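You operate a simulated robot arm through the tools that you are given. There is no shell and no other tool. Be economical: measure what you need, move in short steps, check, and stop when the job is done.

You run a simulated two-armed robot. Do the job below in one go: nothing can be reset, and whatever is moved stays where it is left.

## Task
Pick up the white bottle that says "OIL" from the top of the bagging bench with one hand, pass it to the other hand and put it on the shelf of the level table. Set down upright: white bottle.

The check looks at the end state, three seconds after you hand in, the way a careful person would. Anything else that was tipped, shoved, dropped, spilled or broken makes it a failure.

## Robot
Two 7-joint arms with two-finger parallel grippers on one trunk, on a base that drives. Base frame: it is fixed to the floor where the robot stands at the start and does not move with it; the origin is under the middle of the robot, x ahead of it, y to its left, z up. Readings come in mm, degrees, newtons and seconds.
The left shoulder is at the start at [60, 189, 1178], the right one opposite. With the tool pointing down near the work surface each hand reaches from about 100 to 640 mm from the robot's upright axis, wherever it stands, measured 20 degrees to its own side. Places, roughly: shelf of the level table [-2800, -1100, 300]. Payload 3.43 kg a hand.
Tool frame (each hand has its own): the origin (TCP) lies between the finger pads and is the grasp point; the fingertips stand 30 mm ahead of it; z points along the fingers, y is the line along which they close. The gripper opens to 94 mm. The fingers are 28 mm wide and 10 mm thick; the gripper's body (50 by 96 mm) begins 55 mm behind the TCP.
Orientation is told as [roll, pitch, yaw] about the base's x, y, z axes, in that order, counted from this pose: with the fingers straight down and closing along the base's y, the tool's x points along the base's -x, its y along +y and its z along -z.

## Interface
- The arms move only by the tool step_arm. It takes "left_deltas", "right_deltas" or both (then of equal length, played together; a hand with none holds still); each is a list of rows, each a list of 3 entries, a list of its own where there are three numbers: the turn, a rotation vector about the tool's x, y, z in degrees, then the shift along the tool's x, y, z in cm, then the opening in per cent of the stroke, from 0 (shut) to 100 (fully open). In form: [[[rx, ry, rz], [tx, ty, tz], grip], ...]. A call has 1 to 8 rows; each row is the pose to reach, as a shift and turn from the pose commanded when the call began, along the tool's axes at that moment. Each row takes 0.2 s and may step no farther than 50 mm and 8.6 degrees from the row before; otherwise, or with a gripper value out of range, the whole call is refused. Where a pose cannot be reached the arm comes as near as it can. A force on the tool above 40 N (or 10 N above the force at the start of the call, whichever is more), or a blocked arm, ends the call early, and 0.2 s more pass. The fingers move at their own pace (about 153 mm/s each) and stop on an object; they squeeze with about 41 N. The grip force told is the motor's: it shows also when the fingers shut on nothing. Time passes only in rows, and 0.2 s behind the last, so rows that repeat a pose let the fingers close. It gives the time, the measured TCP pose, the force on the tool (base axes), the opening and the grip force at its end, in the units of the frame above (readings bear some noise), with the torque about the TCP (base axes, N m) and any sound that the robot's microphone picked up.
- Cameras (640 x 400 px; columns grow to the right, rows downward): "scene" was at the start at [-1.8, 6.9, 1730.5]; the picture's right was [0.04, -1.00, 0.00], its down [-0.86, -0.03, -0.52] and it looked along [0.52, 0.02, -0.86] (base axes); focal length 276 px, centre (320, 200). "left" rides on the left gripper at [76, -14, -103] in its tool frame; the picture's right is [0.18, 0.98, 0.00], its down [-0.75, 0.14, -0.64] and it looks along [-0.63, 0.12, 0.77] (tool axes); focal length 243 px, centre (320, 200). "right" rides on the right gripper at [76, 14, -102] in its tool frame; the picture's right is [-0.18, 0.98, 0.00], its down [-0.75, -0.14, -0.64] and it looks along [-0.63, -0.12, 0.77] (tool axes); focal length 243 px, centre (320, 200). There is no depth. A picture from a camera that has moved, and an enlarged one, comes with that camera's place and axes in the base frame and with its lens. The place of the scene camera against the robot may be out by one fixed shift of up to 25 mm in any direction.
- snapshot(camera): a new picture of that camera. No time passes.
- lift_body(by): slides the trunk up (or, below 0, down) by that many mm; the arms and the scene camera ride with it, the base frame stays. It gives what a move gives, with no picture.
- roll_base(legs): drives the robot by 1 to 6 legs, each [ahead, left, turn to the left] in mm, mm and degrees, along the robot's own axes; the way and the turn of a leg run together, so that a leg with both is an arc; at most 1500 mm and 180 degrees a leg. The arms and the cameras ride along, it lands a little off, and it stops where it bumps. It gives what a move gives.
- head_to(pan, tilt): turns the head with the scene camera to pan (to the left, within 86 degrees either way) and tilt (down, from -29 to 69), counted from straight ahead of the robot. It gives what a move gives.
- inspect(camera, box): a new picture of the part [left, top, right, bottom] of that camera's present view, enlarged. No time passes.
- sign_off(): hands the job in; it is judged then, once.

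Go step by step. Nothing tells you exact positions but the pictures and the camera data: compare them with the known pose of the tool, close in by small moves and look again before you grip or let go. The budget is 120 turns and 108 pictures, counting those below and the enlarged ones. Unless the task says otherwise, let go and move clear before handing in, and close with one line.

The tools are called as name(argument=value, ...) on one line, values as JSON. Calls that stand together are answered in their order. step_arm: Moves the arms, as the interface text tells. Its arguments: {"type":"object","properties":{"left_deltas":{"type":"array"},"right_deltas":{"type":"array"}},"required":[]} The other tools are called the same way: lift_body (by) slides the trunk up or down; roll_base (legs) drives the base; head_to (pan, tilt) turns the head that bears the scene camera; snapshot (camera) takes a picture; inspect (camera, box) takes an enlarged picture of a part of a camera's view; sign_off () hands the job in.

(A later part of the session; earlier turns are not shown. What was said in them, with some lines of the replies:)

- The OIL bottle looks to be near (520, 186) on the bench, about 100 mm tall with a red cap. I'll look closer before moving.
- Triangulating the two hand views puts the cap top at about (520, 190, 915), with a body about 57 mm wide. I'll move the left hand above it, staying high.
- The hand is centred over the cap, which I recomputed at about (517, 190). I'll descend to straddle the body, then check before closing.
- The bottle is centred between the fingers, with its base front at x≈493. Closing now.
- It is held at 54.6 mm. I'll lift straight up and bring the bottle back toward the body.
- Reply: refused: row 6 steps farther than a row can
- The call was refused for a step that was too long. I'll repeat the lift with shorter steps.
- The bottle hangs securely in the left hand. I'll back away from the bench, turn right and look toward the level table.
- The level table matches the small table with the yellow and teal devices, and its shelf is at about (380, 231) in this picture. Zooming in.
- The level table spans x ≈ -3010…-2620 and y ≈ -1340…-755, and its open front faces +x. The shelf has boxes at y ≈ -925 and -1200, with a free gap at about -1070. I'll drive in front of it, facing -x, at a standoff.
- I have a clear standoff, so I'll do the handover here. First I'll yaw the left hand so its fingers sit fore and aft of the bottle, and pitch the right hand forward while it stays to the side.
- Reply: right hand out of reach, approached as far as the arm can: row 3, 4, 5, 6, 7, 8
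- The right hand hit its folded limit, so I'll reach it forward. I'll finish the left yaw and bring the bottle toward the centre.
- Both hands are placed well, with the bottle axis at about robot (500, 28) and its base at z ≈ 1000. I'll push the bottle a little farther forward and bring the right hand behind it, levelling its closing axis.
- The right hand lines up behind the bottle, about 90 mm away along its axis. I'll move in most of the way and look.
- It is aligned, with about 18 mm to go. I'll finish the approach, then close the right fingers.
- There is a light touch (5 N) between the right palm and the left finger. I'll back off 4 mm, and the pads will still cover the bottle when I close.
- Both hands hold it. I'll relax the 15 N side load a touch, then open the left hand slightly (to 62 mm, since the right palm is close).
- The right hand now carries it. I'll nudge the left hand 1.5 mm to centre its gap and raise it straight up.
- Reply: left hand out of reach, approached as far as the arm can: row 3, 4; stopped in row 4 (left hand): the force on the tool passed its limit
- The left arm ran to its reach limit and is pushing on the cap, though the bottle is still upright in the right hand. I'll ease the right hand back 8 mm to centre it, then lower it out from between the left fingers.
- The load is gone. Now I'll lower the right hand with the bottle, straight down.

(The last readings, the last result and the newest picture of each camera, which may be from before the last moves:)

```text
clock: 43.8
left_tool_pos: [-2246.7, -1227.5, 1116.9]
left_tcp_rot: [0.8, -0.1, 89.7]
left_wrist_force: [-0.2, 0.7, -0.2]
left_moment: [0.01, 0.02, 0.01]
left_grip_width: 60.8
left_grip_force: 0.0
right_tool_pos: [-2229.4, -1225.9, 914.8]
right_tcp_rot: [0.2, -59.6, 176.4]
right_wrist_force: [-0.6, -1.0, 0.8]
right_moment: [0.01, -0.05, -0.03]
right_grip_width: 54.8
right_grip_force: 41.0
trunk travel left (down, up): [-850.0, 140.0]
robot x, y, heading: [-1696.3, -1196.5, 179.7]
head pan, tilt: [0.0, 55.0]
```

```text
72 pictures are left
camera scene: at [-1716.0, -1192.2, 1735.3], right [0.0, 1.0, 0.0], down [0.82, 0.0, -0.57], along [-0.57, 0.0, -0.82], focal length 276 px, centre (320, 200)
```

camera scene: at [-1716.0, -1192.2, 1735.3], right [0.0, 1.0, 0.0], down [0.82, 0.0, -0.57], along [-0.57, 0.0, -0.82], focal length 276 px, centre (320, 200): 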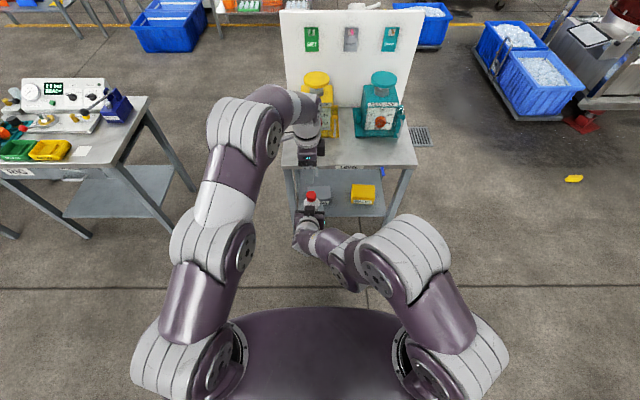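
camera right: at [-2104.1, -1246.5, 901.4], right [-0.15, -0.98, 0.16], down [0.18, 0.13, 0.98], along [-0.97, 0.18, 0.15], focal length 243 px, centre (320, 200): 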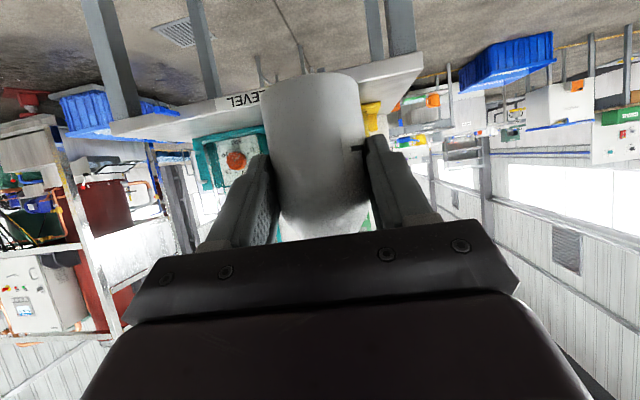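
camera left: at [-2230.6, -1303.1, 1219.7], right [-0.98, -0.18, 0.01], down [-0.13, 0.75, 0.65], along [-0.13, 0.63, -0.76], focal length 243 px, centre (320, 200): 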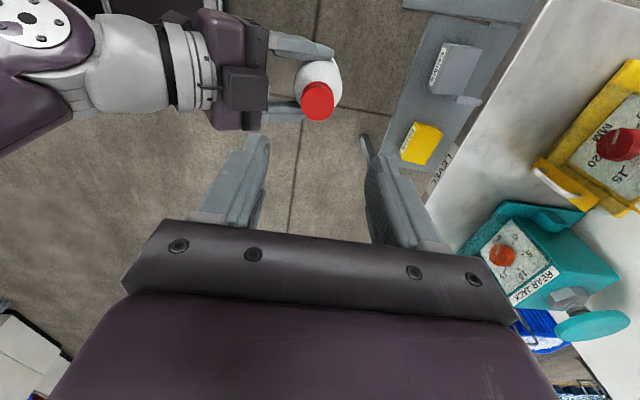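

The handover is done. I'll check whether the bottle sits upright in the right hand.

inspect(camera="left", box=[230, 20, 390, 140])

inspect(camera="scene", box=[260, 150, 420, 250])

```text
3.33 times, centred on (310, 80) of left
camera zoom: at [-2230.6, -1303.1, 1219.7], right [-0.98, -0.18, 0.01], down [-0.13, 0.75, 0.65], along [-0.13, 0.63, -0.76], focal length 809 px, centre (353, 600)
```

zoom: 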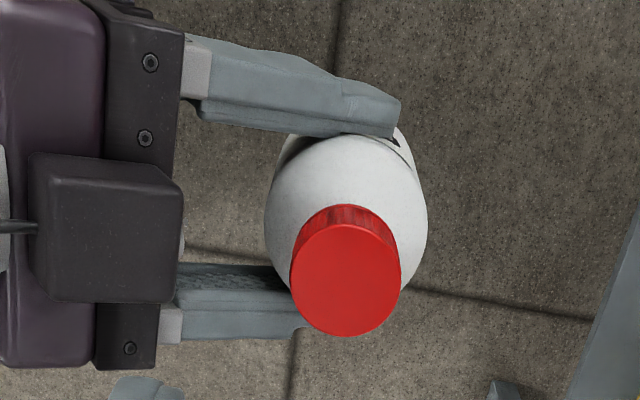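

```text
4.00 times, centred on (340, 200) of scene
camera zoom: at [-1716.0, -1192.2, 1735.3], right [0.0, 1.0, 0.0], down [0.82, 0.0, -0.57], along [-0.57, 0.0, -0.82], focal length 1104 px, centre (240, 200)
```

zoom: 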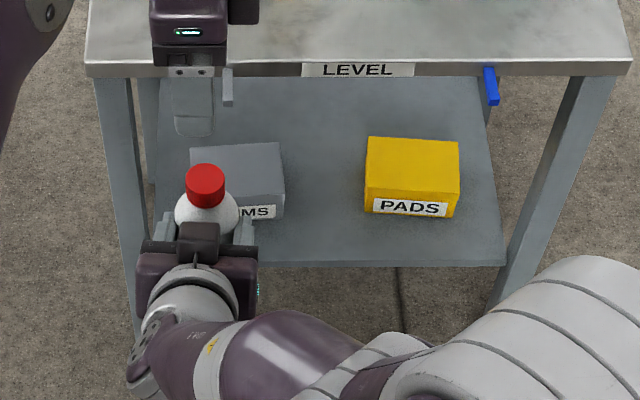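

The bottle is upright in the right hand. The scene view shows a free gap on the shelf between the boxes at y ≈ -1126…-997, with the shelf front edge at x ≈ -2600 and the box fronts at x ≈ -2680. I'll tuck the left arm away next.

step_arm(left_deltas=[[[0, 0, -8], [2.5, -2, 0], 65], [[0, 0, -16], [5, -4, 0], 65], [[0, 0, -24], [7.5, -6, 0], 65], [[0, 0, -32], [10, -8, 0], 65], [[0, 0, -40], [12.5, -10, 0], 65], [[0, 0, -48], [15, -12, 0], 65], [[0, 0, -56], [17.5, -14, 0], 65], [[0, 0, -64], [20, -16, 0], 65]])

lift_body(by=-400)

snapshot(camera="scene")

snapshot(camera="right")

```text
clock: 45.6
left_tool_pos: [-2087.4, -1428.9, 1113.8]
left_tcp_rot: [0.1, -0.8, 153.8]
left_wrist_force: [0.6, -0.2, -0.2]
left_moment: [-0.02, 0.01, 0.01]
left_grip_width: 61.2
left_grip_force: 0.0
right_tool_pos: [-2229.0, -1225.7, 916.8]
right_tcp_rot: [0.2, -59.5, 176.4]
right_wrist_force: [0.0, -0.6, -0.6]
right_moment: [0.0, -0.05, 0.04]
right_grip_width: 54.5
right_grip_force: 41.2
trunk travel left (down, up): [-850.0, 140.0]
robot x, y, heading: [-1696.1, -1197.1, 180.1]
head pan, tilt: [0.0, 55.0]
```

```text
clock: 49.4
left_tool_pos: [-2088.1, -1428.6, 715.6]
left_tcp_rot: [0.3, -0.7, 153.9]
left_wrist_force: [-0.5, -0.8, -0.1]
left_moment: [-0.02, -0.01, 0.0]
left_grip_width: 61.1
left_grip_force: 0.1
right_tool_pos: [-2230.1, -1223.8, 516.0]
right_tcp_rot: [0.1, -59.4, 176.5]
right_wrist_force: [0.1, 1.0, 0.4]
right_moment: [0.01, -0.03, 0.03]
right_grip_width: 54.7
right_grip_force: 40.7
trunk travel left (down, up): [-450.0, 540.0]
robot x, y, heading: [-1693.1, -1196.4, 179.8]
head pan, tilt: [0.0, 55.0]
```

```text
69 pictures are left
camera scene: at [-1716.6, -1192.5, 1335.4], right [0.0, 1.0, 0.0], down [0.82, 0.0, -0.57], along [-0.57, 0.0, -0.82], focal length 276 px, centre (320, 200)
```

scene: 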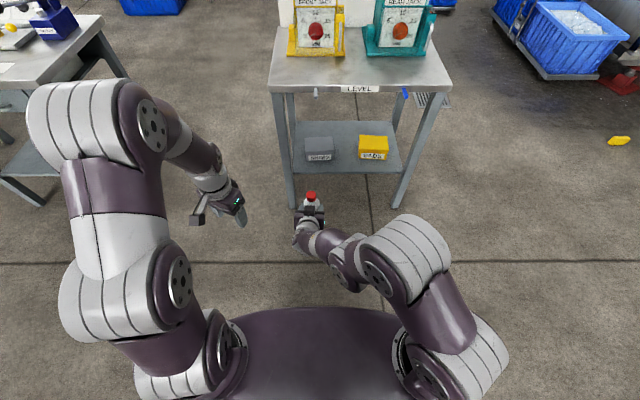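

```text
68 pictures are left
camera right: at [-2104.3, -1246.7, 501.5], right [-0.15, -0.98, 0.16], down [0.18, 0.13, 0.98], along [-0.97, 0.18, 0.15], focal length 243 px, centre (320, 200)
```

right: 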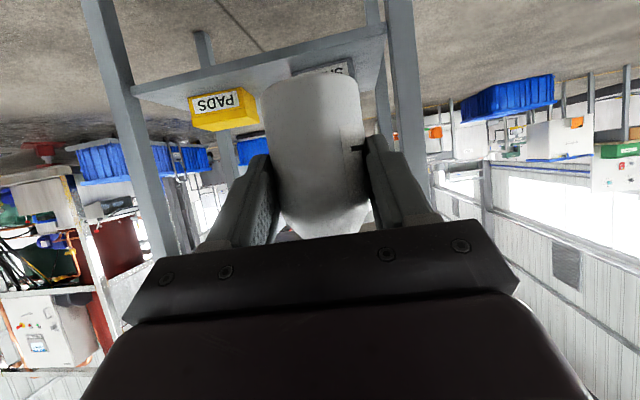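

Zooming on the shelf to refine its height and the gap.

inspect(camera="scene", box=[260, 110, 420, 210])

```text
4.00 times, centred on (340, 160) of scene
camera zoom: at [-1716.6, -1192.5, 1335.4], right [0.0, 1.0, 0.0], down [0.82, 0.0, -0.57], along [-0.57, 0.0, -0.82], focal length 1104 px, centre (240, 360)
```

zoom: 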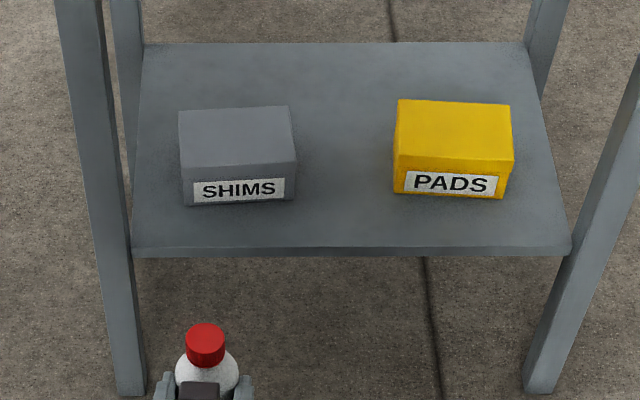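

Stereo puts the shelf surface at z ≈ 300, the front edge at about -2600 and the gap centre at y ≈ -1059. I'll lower so the bottle base is about 45 mm above the shelf, shift right and roll partway in.

lift_body(by=-115)

roll_base(legs=[[0, -164, 0], [280, 0, 0]])

snapshot(camera="scene")

snapshot(camera="right")

```text
clock: 50.9
left_tool_pos: [-2088.0, -1428.1, 597.6]
left_tcp_rot: [0.2, -0.8, 153.8]
left_wrist_force: [0.5, 0.0, -0.6]
left_moment: [0.0, 0.01, -0.01]
left_grip_width: 61.0
left_grip_force: 0.0
right_tool_pos: [-2229.3, -1224.8, 400.1]
right_tcp_rot: [0.2, -59.4, 176.5]
right_wrist_force: [0.2, 0.2, 0.1]
right_moment: [-0.01, -0.05, -0.03]
right_grip_width: 54.5
right_grip_force: 40.7
trunk travel left (down, up): [-335.0, 655.0]
robot x, y, heading: [-1694.9, -1197.4, 179.9]
head pan, tilt: [0.0, 55.0]
```

```text
clock: 53.9
left_tool_pos: [-2370.5, -1262.8, 599.4]
left_tcp_rot: [0.1, -0.9, 153.7]
left_wrist_force: [-0.5, -0.1, 0.9]
left_moment: [0.0, -0.01, -0.02]
left_grip_width: 61.2
left_grip_force: 0.0
right_tool_pos: [-2511.5, -1059.9, 401.2]
right_tcp_rot: [0.1, -59.4, 176.4]
right_wrist_force: [0.8, -0.8, -0.8]
right_moment: [0.0, -0.04, 0.01]
right_grip_width: 54.5
right_grip_force: 40.9
trunk travel left (down, up): [-335.0, 655.0]
robot x, y, heading: [-1976.9, -1032.0, 179.8]
head pan, tilt: [0.0, 55.0]
```

```text
66 pictures are left
camera scene: at [-1999.2, -1028.1, 1220.3], right [0.0, 1.0, 0.0], down [0.82, 0.0, -0.57], along [-0.57, 0.0, -0.82], focal length 276 px, centre (320, 200)
```

scene: 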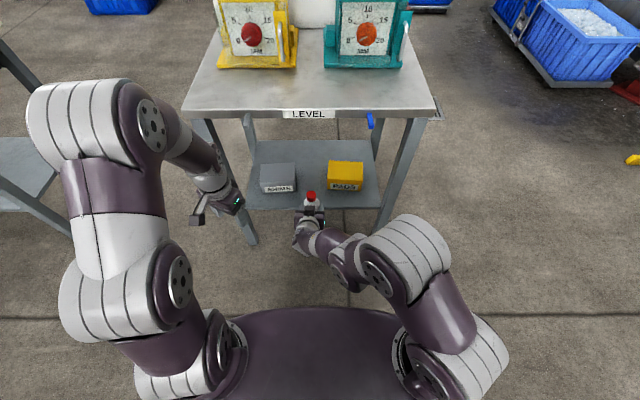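

```text
65 pictures are left
camera right: at [-2386.5, -1082.1, 386.2], right [-0.15, -0.98, 0.16], down [0.18, 0.13, 0.98], along [-0.97, 0.18, 0.15], focal length 243 px, centre (320, 200)
```

right: 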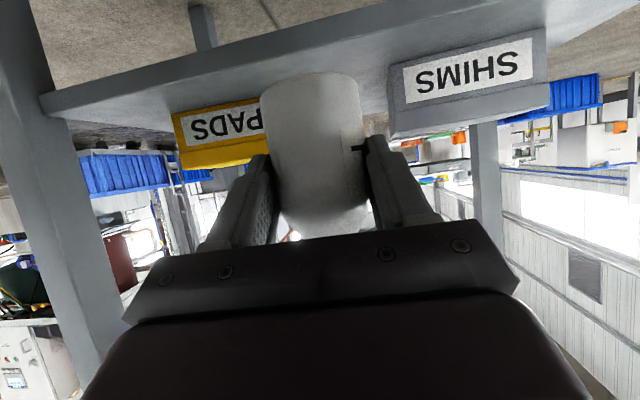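

Good clear view: the bottle is headed for the gap. Zooming on the scene view to check relative positions.

inspect(camera="scene", box=[240, 140, 400, 240])

inspect(camera="right", box=[160, 0, 560, 250])

```text
4.00 times, centred on (320, 190) of scene
camera zoom: at [-1999.2, -1028.1, 1220.3], right [0.0, 1.0, 0.0], down [0.82, 0.0, -0.57], along [-0.57, 0.0, -0.82], focal length 1104 px, centre (320, 240)
```

zoom: 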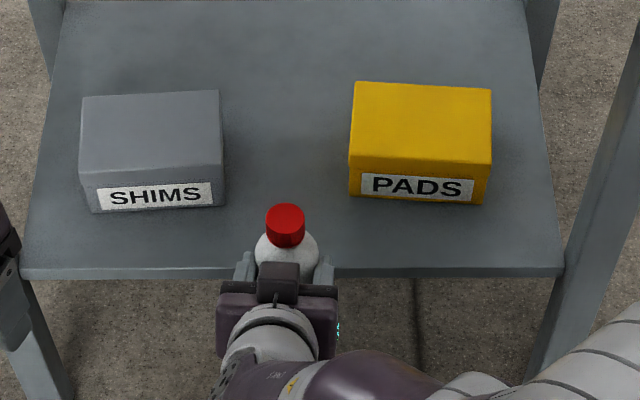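

```text
1.60 times, centred on (360, 125) of right
camera zoom: at [-2386.5, -1082.1, 386.2], right [-0.15, -0.98, 0.16], down [0.18, 0.13, 0.98], along [-0.97, 0.18, 0.15], focal length 388 px, centre (256, 320)
```

zoom: 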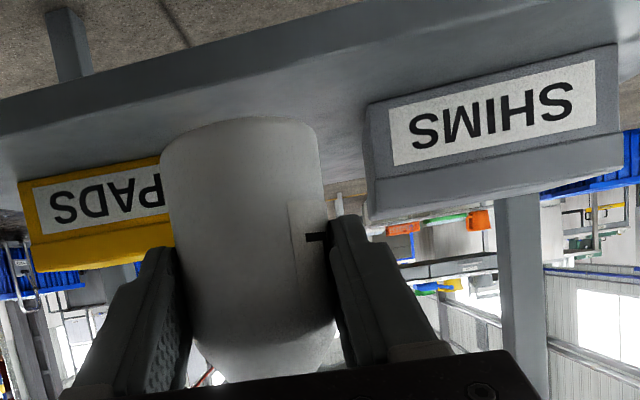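

The bottle sits lower-left of the gap centre by only a few mm. The target is bottle axis x ≈ -2652, so about 120 mm forward. I'll tuck the left hand back a bit first, then roll in.

step_arm(left_deltas=[[[0, 0, 0], [2.2, -1, 0], 65], [[0, 0, 0], [4.5, -2.2, 0], 65]])

roll_base(legs=[[118, 3, 0]])

snapshot(camera="scene")

snapshot(camera="right")

inspect(camera="scene", box=[240, 140, 400, 240])

```text
clock: 54.5
left_tool_pos: [-2320.0, -1265.1, 597.8]
left_tcp_rot: [0.1, -0.8, 153.7]
left_wrist_force: [-1.2, 0.1, 0.2]
left_moment: [-0.02, -0.01, 0.01]
left_grip_width: 61.1
left_grip_force: 0.1
right_tool_pos: [-2511.6, -1060.0, 401.8]
right_tcp_rot: [0.1, -59.4, 176.4]
right_wrist_force: [0.6, -0.1, 0.3]
right_moment: [-0.03, -0.07, 0.01]
right_grip_width: 54.5
right_grip_force: 41.0
trunk travel left (down, up): [-335.0, 655.0]
robot x, y, heading: [-1972.6, -1030.8, 179.7]
head pan, tilt: [0.0, 55.0]
```

```text
clock: 55.7
left_tool_pos: [-2439.0, -1266.3, 598.2]
left_tcp_rot: [0.1, -0.8, 153.7]
left_wrist_force: [-0.7, -0.5, -1.0]
left_moment: [-0.01, 0.02, -0.04]
left_grip_width: 61.1
left_grip_force: 0.1
right_tool_pos: [-2630.1, -1062.9, 400.2]
right_tcp_rot: [0.1, -59.4, 176.5]
right_wrist_force: [0.1, 0.1, 0.2]
right_moment: [0.0, -0.05, 0.0]
right_grip_width: 54.6
right_grip_force: 41.0
trunk travel left (down, up): [-335.0, 655.0]
robot x, y, heading: [-2093.9, -1036.0, 180.1]
head pan, tilt: [0.0, 55.0]
```

```text
62 pictures are left
camera scene: at [-2117.7, -1030.7, 1220.3], right [0.0, 1.0, 0.0], down [0.82, 0.0, -0.57], along [-0.57, 0.0, -0.82], focal length 276 px, centre (320, 200)
```

scene: 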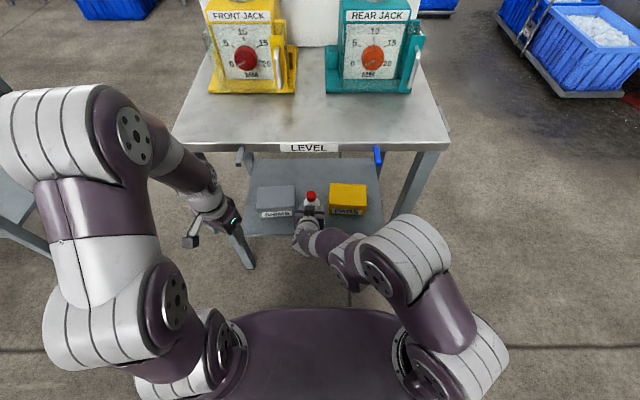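

```text
61 pictures are left
camera right: at [-2504.8, -1084.7, 386.1], right [-0.15, -0.98, 0.16], down [0.18, 0.13, 0.98], along [-0.97, 0.18, 0.15], focal length 243 px, centre (320, 200)
```

right: 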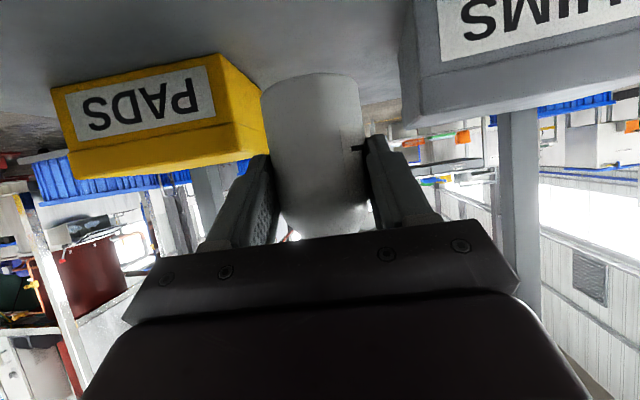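

```text
4.00 times, centred on (320, 190) of scene
camera zoom: at [-2117.7, -1030.7, 1220.3], right [0.0, 1.0, 0.0], down [0.82, 0.0, -0.57], along [-0.57, 0.0, -0.82], focal length 1104 px, centre (320, 240)
```

zoom: 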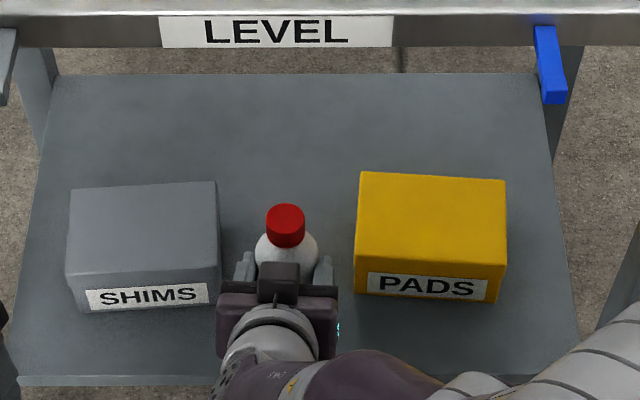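

It is positioned in the gap. I'll lower most of the way with the trunk, then check.

lift_body(by=-36)

inspect(camera="right", box=[160, 0, 480, 200])

inspect(camera="scene", box=[240, 140, 400, 240])

```text
clock: 56.5
left_tool_pos: [-2438.2, -1266.4, 562.3]
left_tcp_rot: [0.3, -0.8, 153.7]
left_wrist_force: [-0.5, -0.3, 0.1]
left_moment: [0.02, -0.01, 0.0]
left_grip_width: 61.3
left_grip_force: 0.1
right_tool_pos: [-2629.6, -1062.7, 363.4]
right_tcp_rot: [0.0, -59.4, 176.5]
right_wrist_force: [0.0, 0.2, -0.1]
right_moment: [0.01, -0.03, 0.0]
right_grip_width: 54.5
right_grip_force: 41.5
trunk travel left (down, up): [-299.0, 691.0]
robot x, y, heading: [-2092.1, -1035.9, 179.7]
head pan, tilt: [0.0, 55.0]
```

```text
2.00 times, centred on (320, 100) of right
camera zoom: at [-2504.6, -1084.6, 350.4], right [-0.15, -0.98, 0.16], down [0.18, 0.13, 0.98], along [-0.97, 0.18, 0.15], focal length 485 px, centre (320, 400)
```

zoom: 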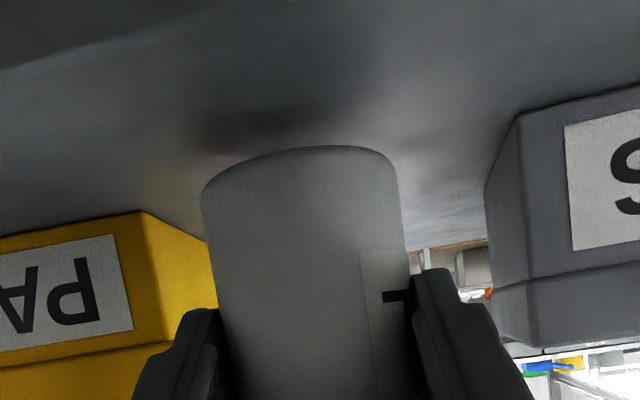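

```text
4.00 times, centred on (320, 190) of scene
camera zoom: at [-2116.9, -1030.6, 1184.3], right [0.0, 1.0, 0.0], down [0.82, 0.0, -0.57], along [-0.57, 0.0, -0.82], focal length 1104 px, centre (320, 240)
```

zoom: 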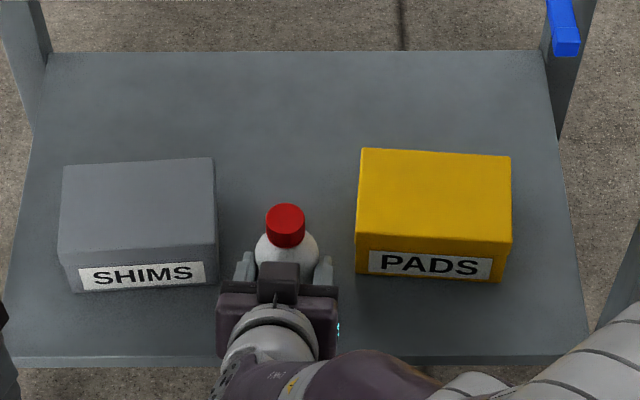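

The base is at about z = 310 and the shelf at about 300. I'll lower gently in small steps, watching the force.

step_arm(right_deltas=[[[0, 0, 0], [0.26, 0, 0.15], 0], [[0, 0, 0], [0.51, 0, 0.31], 0], [[0, 0, 0], [0.51, 0, 0.31], 0]])

inspect(camera="right", box=[160, 0, 480, 200])

```text
clock: 57.3
left_tool_pos: [-2439.0, -1267.0, 562.1]
left_tcp_rot: [0.2, -0.9, 153.7]
left_wrist_force: [0.4, -0.3, 0.2]
left_moment: [0.01, -0.02, -0.02]
left_grip_width: 61.2
left_grip_force: 0.1
right_tool_pos: [-2630.2, -1063.3, 358.6]
right_tcp_rot: [0.1, -59.5, 176.5]
right_wrist_force: [-0.7, 0.0, -0.4]
right_moment: [0.01, -0.04, 0.03]
right_grip_width: 54.4
right_grip_force: 41.2
trunk travel left (down, up): [-299.0, 691.0]
robot x, y, heading: [-2094.9, -1034.7, 179.9]
head pan, tilt: [0.0, 55.0]
```

```text
2.00 times, centred on (320, 100) of right
camera zoom: at [-2504.7, -1084.6, 344.2], right [-0.15, -0.98, 0.16], down [0.18, 0.13, 0.98], along [-0.97, 0.18, 0.15], focal length 485 px, centre (320, 400)
```

zoom: 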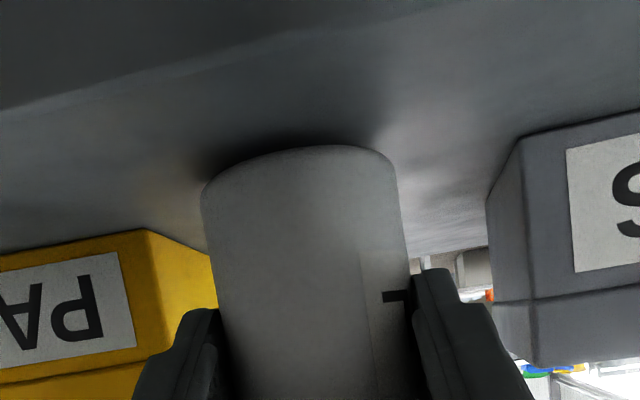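

The shadow is tightening around the base, so only a few mm remain. I'll continue in 2 mm steps.

step_arm(right_deltas=[[[0, 0, 0], [0.17, 0, 0.1], 0], [[0, 0, 0], [0.26, 0, 0.15], 0], [[0, 0, 0], [0.26, 0, 0.15], 0]])

inspect(camera="right", box=[160, 0, 480, 200])

```text
clock: 58.1
left_tool_pos: [-2438.8, -1266.3, 561.9]
left_tcp_rot: [0.2, -0.8, 153.7]
left_wrist_force: [0.5, 0.6, 0.0]
left_moment: [-0.01, -0.01, -0.01]
left_grip_width: 61.2
left_grip_force: 0.1
right_tool_pos: [-2630.1, -1062.8, 355.2]
right_tcp_rot: [0.0, -59.3, 176.6]
right_wrist_force: [-0.9, 0.4, -1.0]
right_moment: [-0.02, -0.03, 0.0]
right_grip_width: 54.7
right_grip_force: 41.3
trunk travel left (down, up): [-299.0, 691.0]
robot x, y, heading: [-2095.3, -1036.2, 179.6]
head pan, tilt: [0.0, 55.0]
```

```text
2.00 times, centred on (320, 100) of right
camera zoom: at [-2504.9, -1084.6, 341.3], right [-0.15, -0.98, 0.16], down [0.18, 0.13, 0.98], along [-0.97, 0.18, 0.15], focal length 485 px, centre (320, 400)
```

zoom: 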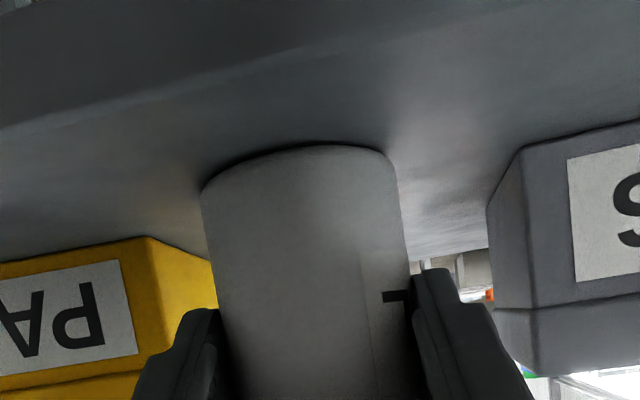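

step_arm(right_deltas=[[[0, 0, 0], [0.1, 0, 0.06], 0], [[0, 0, 0], [0.2, 0, 0.12], 0], [[0, 0, 0], [0.2, 0, 0.12], 0]])

inspect(camera="right", box=[160, 0, 480, 200])

```text
clock: 58.9
left_tool_pos: [-2438.3, -1266.4, 562.9]
left_tcp_rot: [0.4, -0.8, 153.6]
left_wrist_force: [0.1, -0.4, 0.4]
left_moment: [0.01, -0.01, -0.02]
left_grip_width: 61.0
left_grip_force: 0.0
right_tool_pos: [-2629.7, -1063.2, 355.3]
right_tcp_rot: [0.3, -59.7, 176.4]
right_wrist_force: [1.9, 1.9, 14.9]
right_moment: [0.12, -0.23, 0.03]
right_grip_width: 54.3
right_grip_force: 40.9
trunk travel left (down, up): [-299.0, 691.0]
robot x, y, heading: [-2093.5, -1032.9, 180.0]
head pan, tilt: [0.0, 55.0]
```

```text
2.00 times, centred on (320, 100) of right
camera zoom: at [-2505.4, -1085.0, 340.7], right [-0.15, -0.98, 0.16], down [0.18, 0.13, 0.97], along [-0.97, 0.18, 0.16], focal length 485 px, centre (320, 400)
```

zoom: 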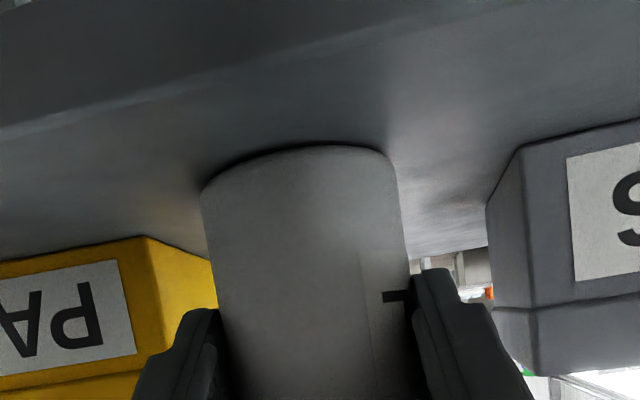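

Contact: 15 N upward. I'll ease up about 1.3 mm to unload, then open the fingers moderately.

step_arm(right_deltas=[[[0, 0, 0], [-0.12, 0, -0.07], 0], [[0, 0, 0], [-0.12, 0, -0.07], 0]])

step_arm(right_deltas=[[[0, 0, 0], [0, 0, 0], 60], [[0, 0, 0], [0, 0, 0], 66], [[0, 0, 0], [0, 0, 0], 75], [[0, 0, 0], [0, 0, 0], 80]])

snapshot(camera="right")

inspect(camera="scene", box=[240, 140, 400, 240])

```text
clock: 59.5
left_tool_pos: [-2439.3, -1267.0, 561.7]
left_tcp_rot: [0.2, -0.8, 153.7]
left_wrist_force: [0.1, -1.0, 0.2]
left_moment: [0.01, 0.02, 0.01]
left_grip_width: 61.3
left_grip_force: 0.1
right_tool_pos: [-2628.5, -1062.7, 355.2]
right_tcp_rot: [0.2, -59.5, 176.4]
right_wrist_force: [-5.5, -1.1, 9.2]
right_moment: [0.02, 0.15, 0.02]
right_grip_width: 54.5
right_grip_force: 40.6
trunk travel left (down, up): [-299.0, 691.0]
robot x, y, heading: [-2093.4, -1038.4, 179.6]
head pan, tilt: [0.0, 55.0]
```

```text
clock: 60.5
left_tool_pos: [-2438.9, -1266.3, 562.5]
left_tcp_rot: [0.3, -0.8, 153.7]
left_wrist_force: [0.0, -1.0, 0.1]
left_moment: [0.01, -0.02, 0.02]
left_grip_width: 61.2
left_grip_force: 0.1
right_tool_pos: [-2629.1, -1063.2, 354.1]
right_tcp_rot: [0.0, -59.4, 176.5]
right_wrist_force: [-0.4, 0.5, -0.9]
right_moment: [0.03, 0.0, -0.01]
right_grip_width: 75.3
right_grip_force: 0.0
trunk travel left (down, up): [-299.0, 691.0]
robot x, y, heading: [-2098.9, -1031.6, 179.8]
head pan, tilt: [0.0, 55.0]
```

```text
54 pictures are left
camera right: at [-2504.7, -1084.6, 340.4], right [-0.15, -0.98, 0.16], down [0.18, 0.13, 0.98], along [-0.97, 0.18, 0.15], focal length 243 px, centre (320, 200)
```

right: 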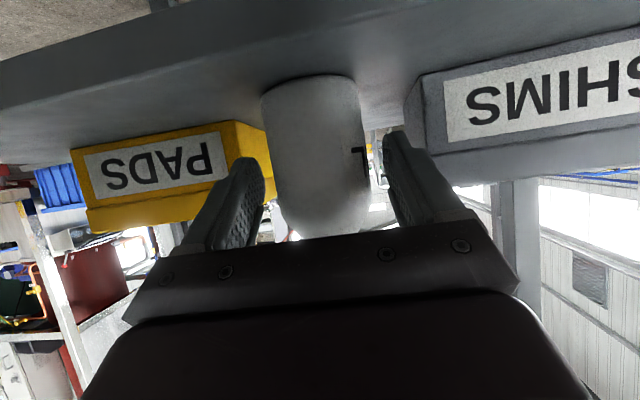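

```text
4.00 times, centred on (320, 190) of scene
camera zoom: at [-2116.8, -1030.7, 1184.3], right [0.0, 1.0, 0.0], down [0.82, 0.0, -0.57], along [-0.57, 0.0, -0.82], focal length 1104 px, centre (320, 240)
```

zoom: 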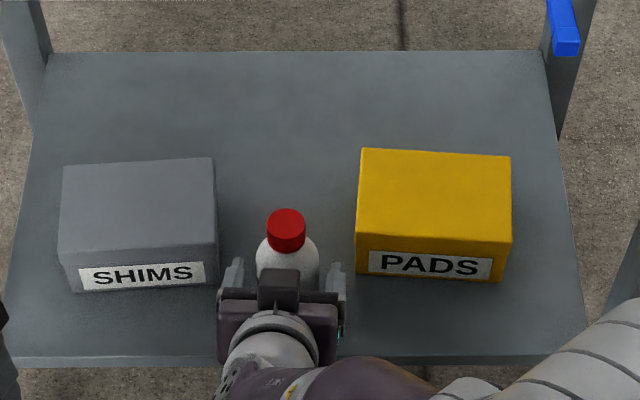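

The bottle stands free between the open fingers. I'll back the base straight out and look.

roll_base(legs=[[-300, 0, 0]])

snapshot(camera="right")

snapshot(camera="scene")

inspect(camera="scene", box=[240, 80, 400, 180])

```text
clock: 62.6
left_tool_pos: [-2141.0, -1268.7, 561.7]
left_tcp_rot: [0.2, -0.8, 153.7]
left_wrist_force: [0.0, -0.3, 0.5]
left_moment: [0.0, 0.01, -0.01]
left_grip_width: 61.5
left_grip_force: 0.1
right_tool_pos: [-2331.3, -1063.8, 355.3]
right_tcp_rot: [0.2, -59.3, 176.4]
right_wrist_force: [-0.6, -0.2, -0.2]
right_moment: [-0.02, 0.01, -0.01]
right_grip_width: 75.2
right_grip_force: 0.1
trunk travel left (down, up): [-299.0, 691.0]
robot x, y, heading: [-1795.6, -1036.9, 179.7]
head pan, tilt: [0.0, 55.0]
```

```text
52 pictures are left
camera right: at [-2207.0, -1085.4, 340.5], right [-0.15, -0.98, 0.16], down [0.18, 0.13, 0.98], along [-0.97, 0.18, 0.15], focal length 243 px, centre (320, 200)
```

right: 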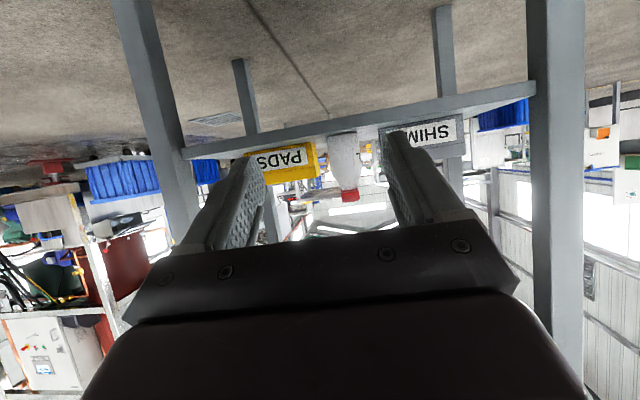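

```text
51 pictures are left
camera scene: at [-1818.8, -1031.9, 1184.3], right [0.0, 1.0, 0.0], down [0.82, 0.0, -0.57], along [-0.57, 0.0, -0.82], focal length 276 px, centre (320, 200)
```

scene: 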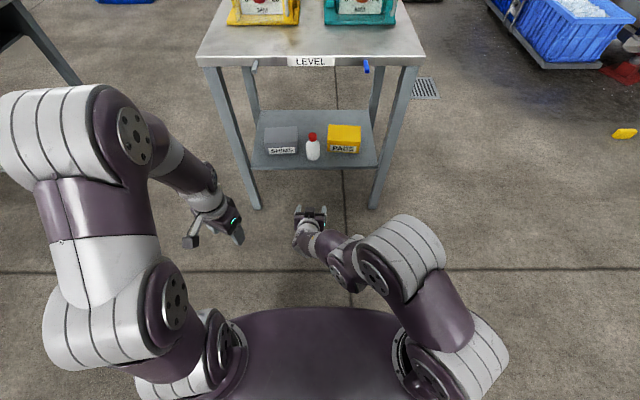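

```text
4.00 times, centred on (320, 130) of scene
camera zoom: at [-1818.8, -1031.9, 1184.3], right [0.0, 1.0, 0.0], down [0.82, 0.0, -0.57], along [-0.57, 0.0, -0.82], focal length 1104 px, centre (320, 480)
```

zoom: 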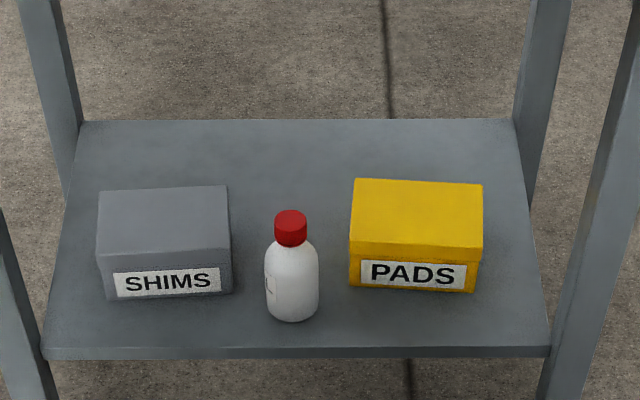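

The bottle stands upright on the shelf between the two boxes, nothing else has been disturbed, and both hands are clear. Handing in.

sign_off()

```text
The job is handed in.
```

The white OIL bottle was picked up with the left hand, passed to the right hand, and now stands upright on the level table's shelf between the SHIMS and PADS boxes.
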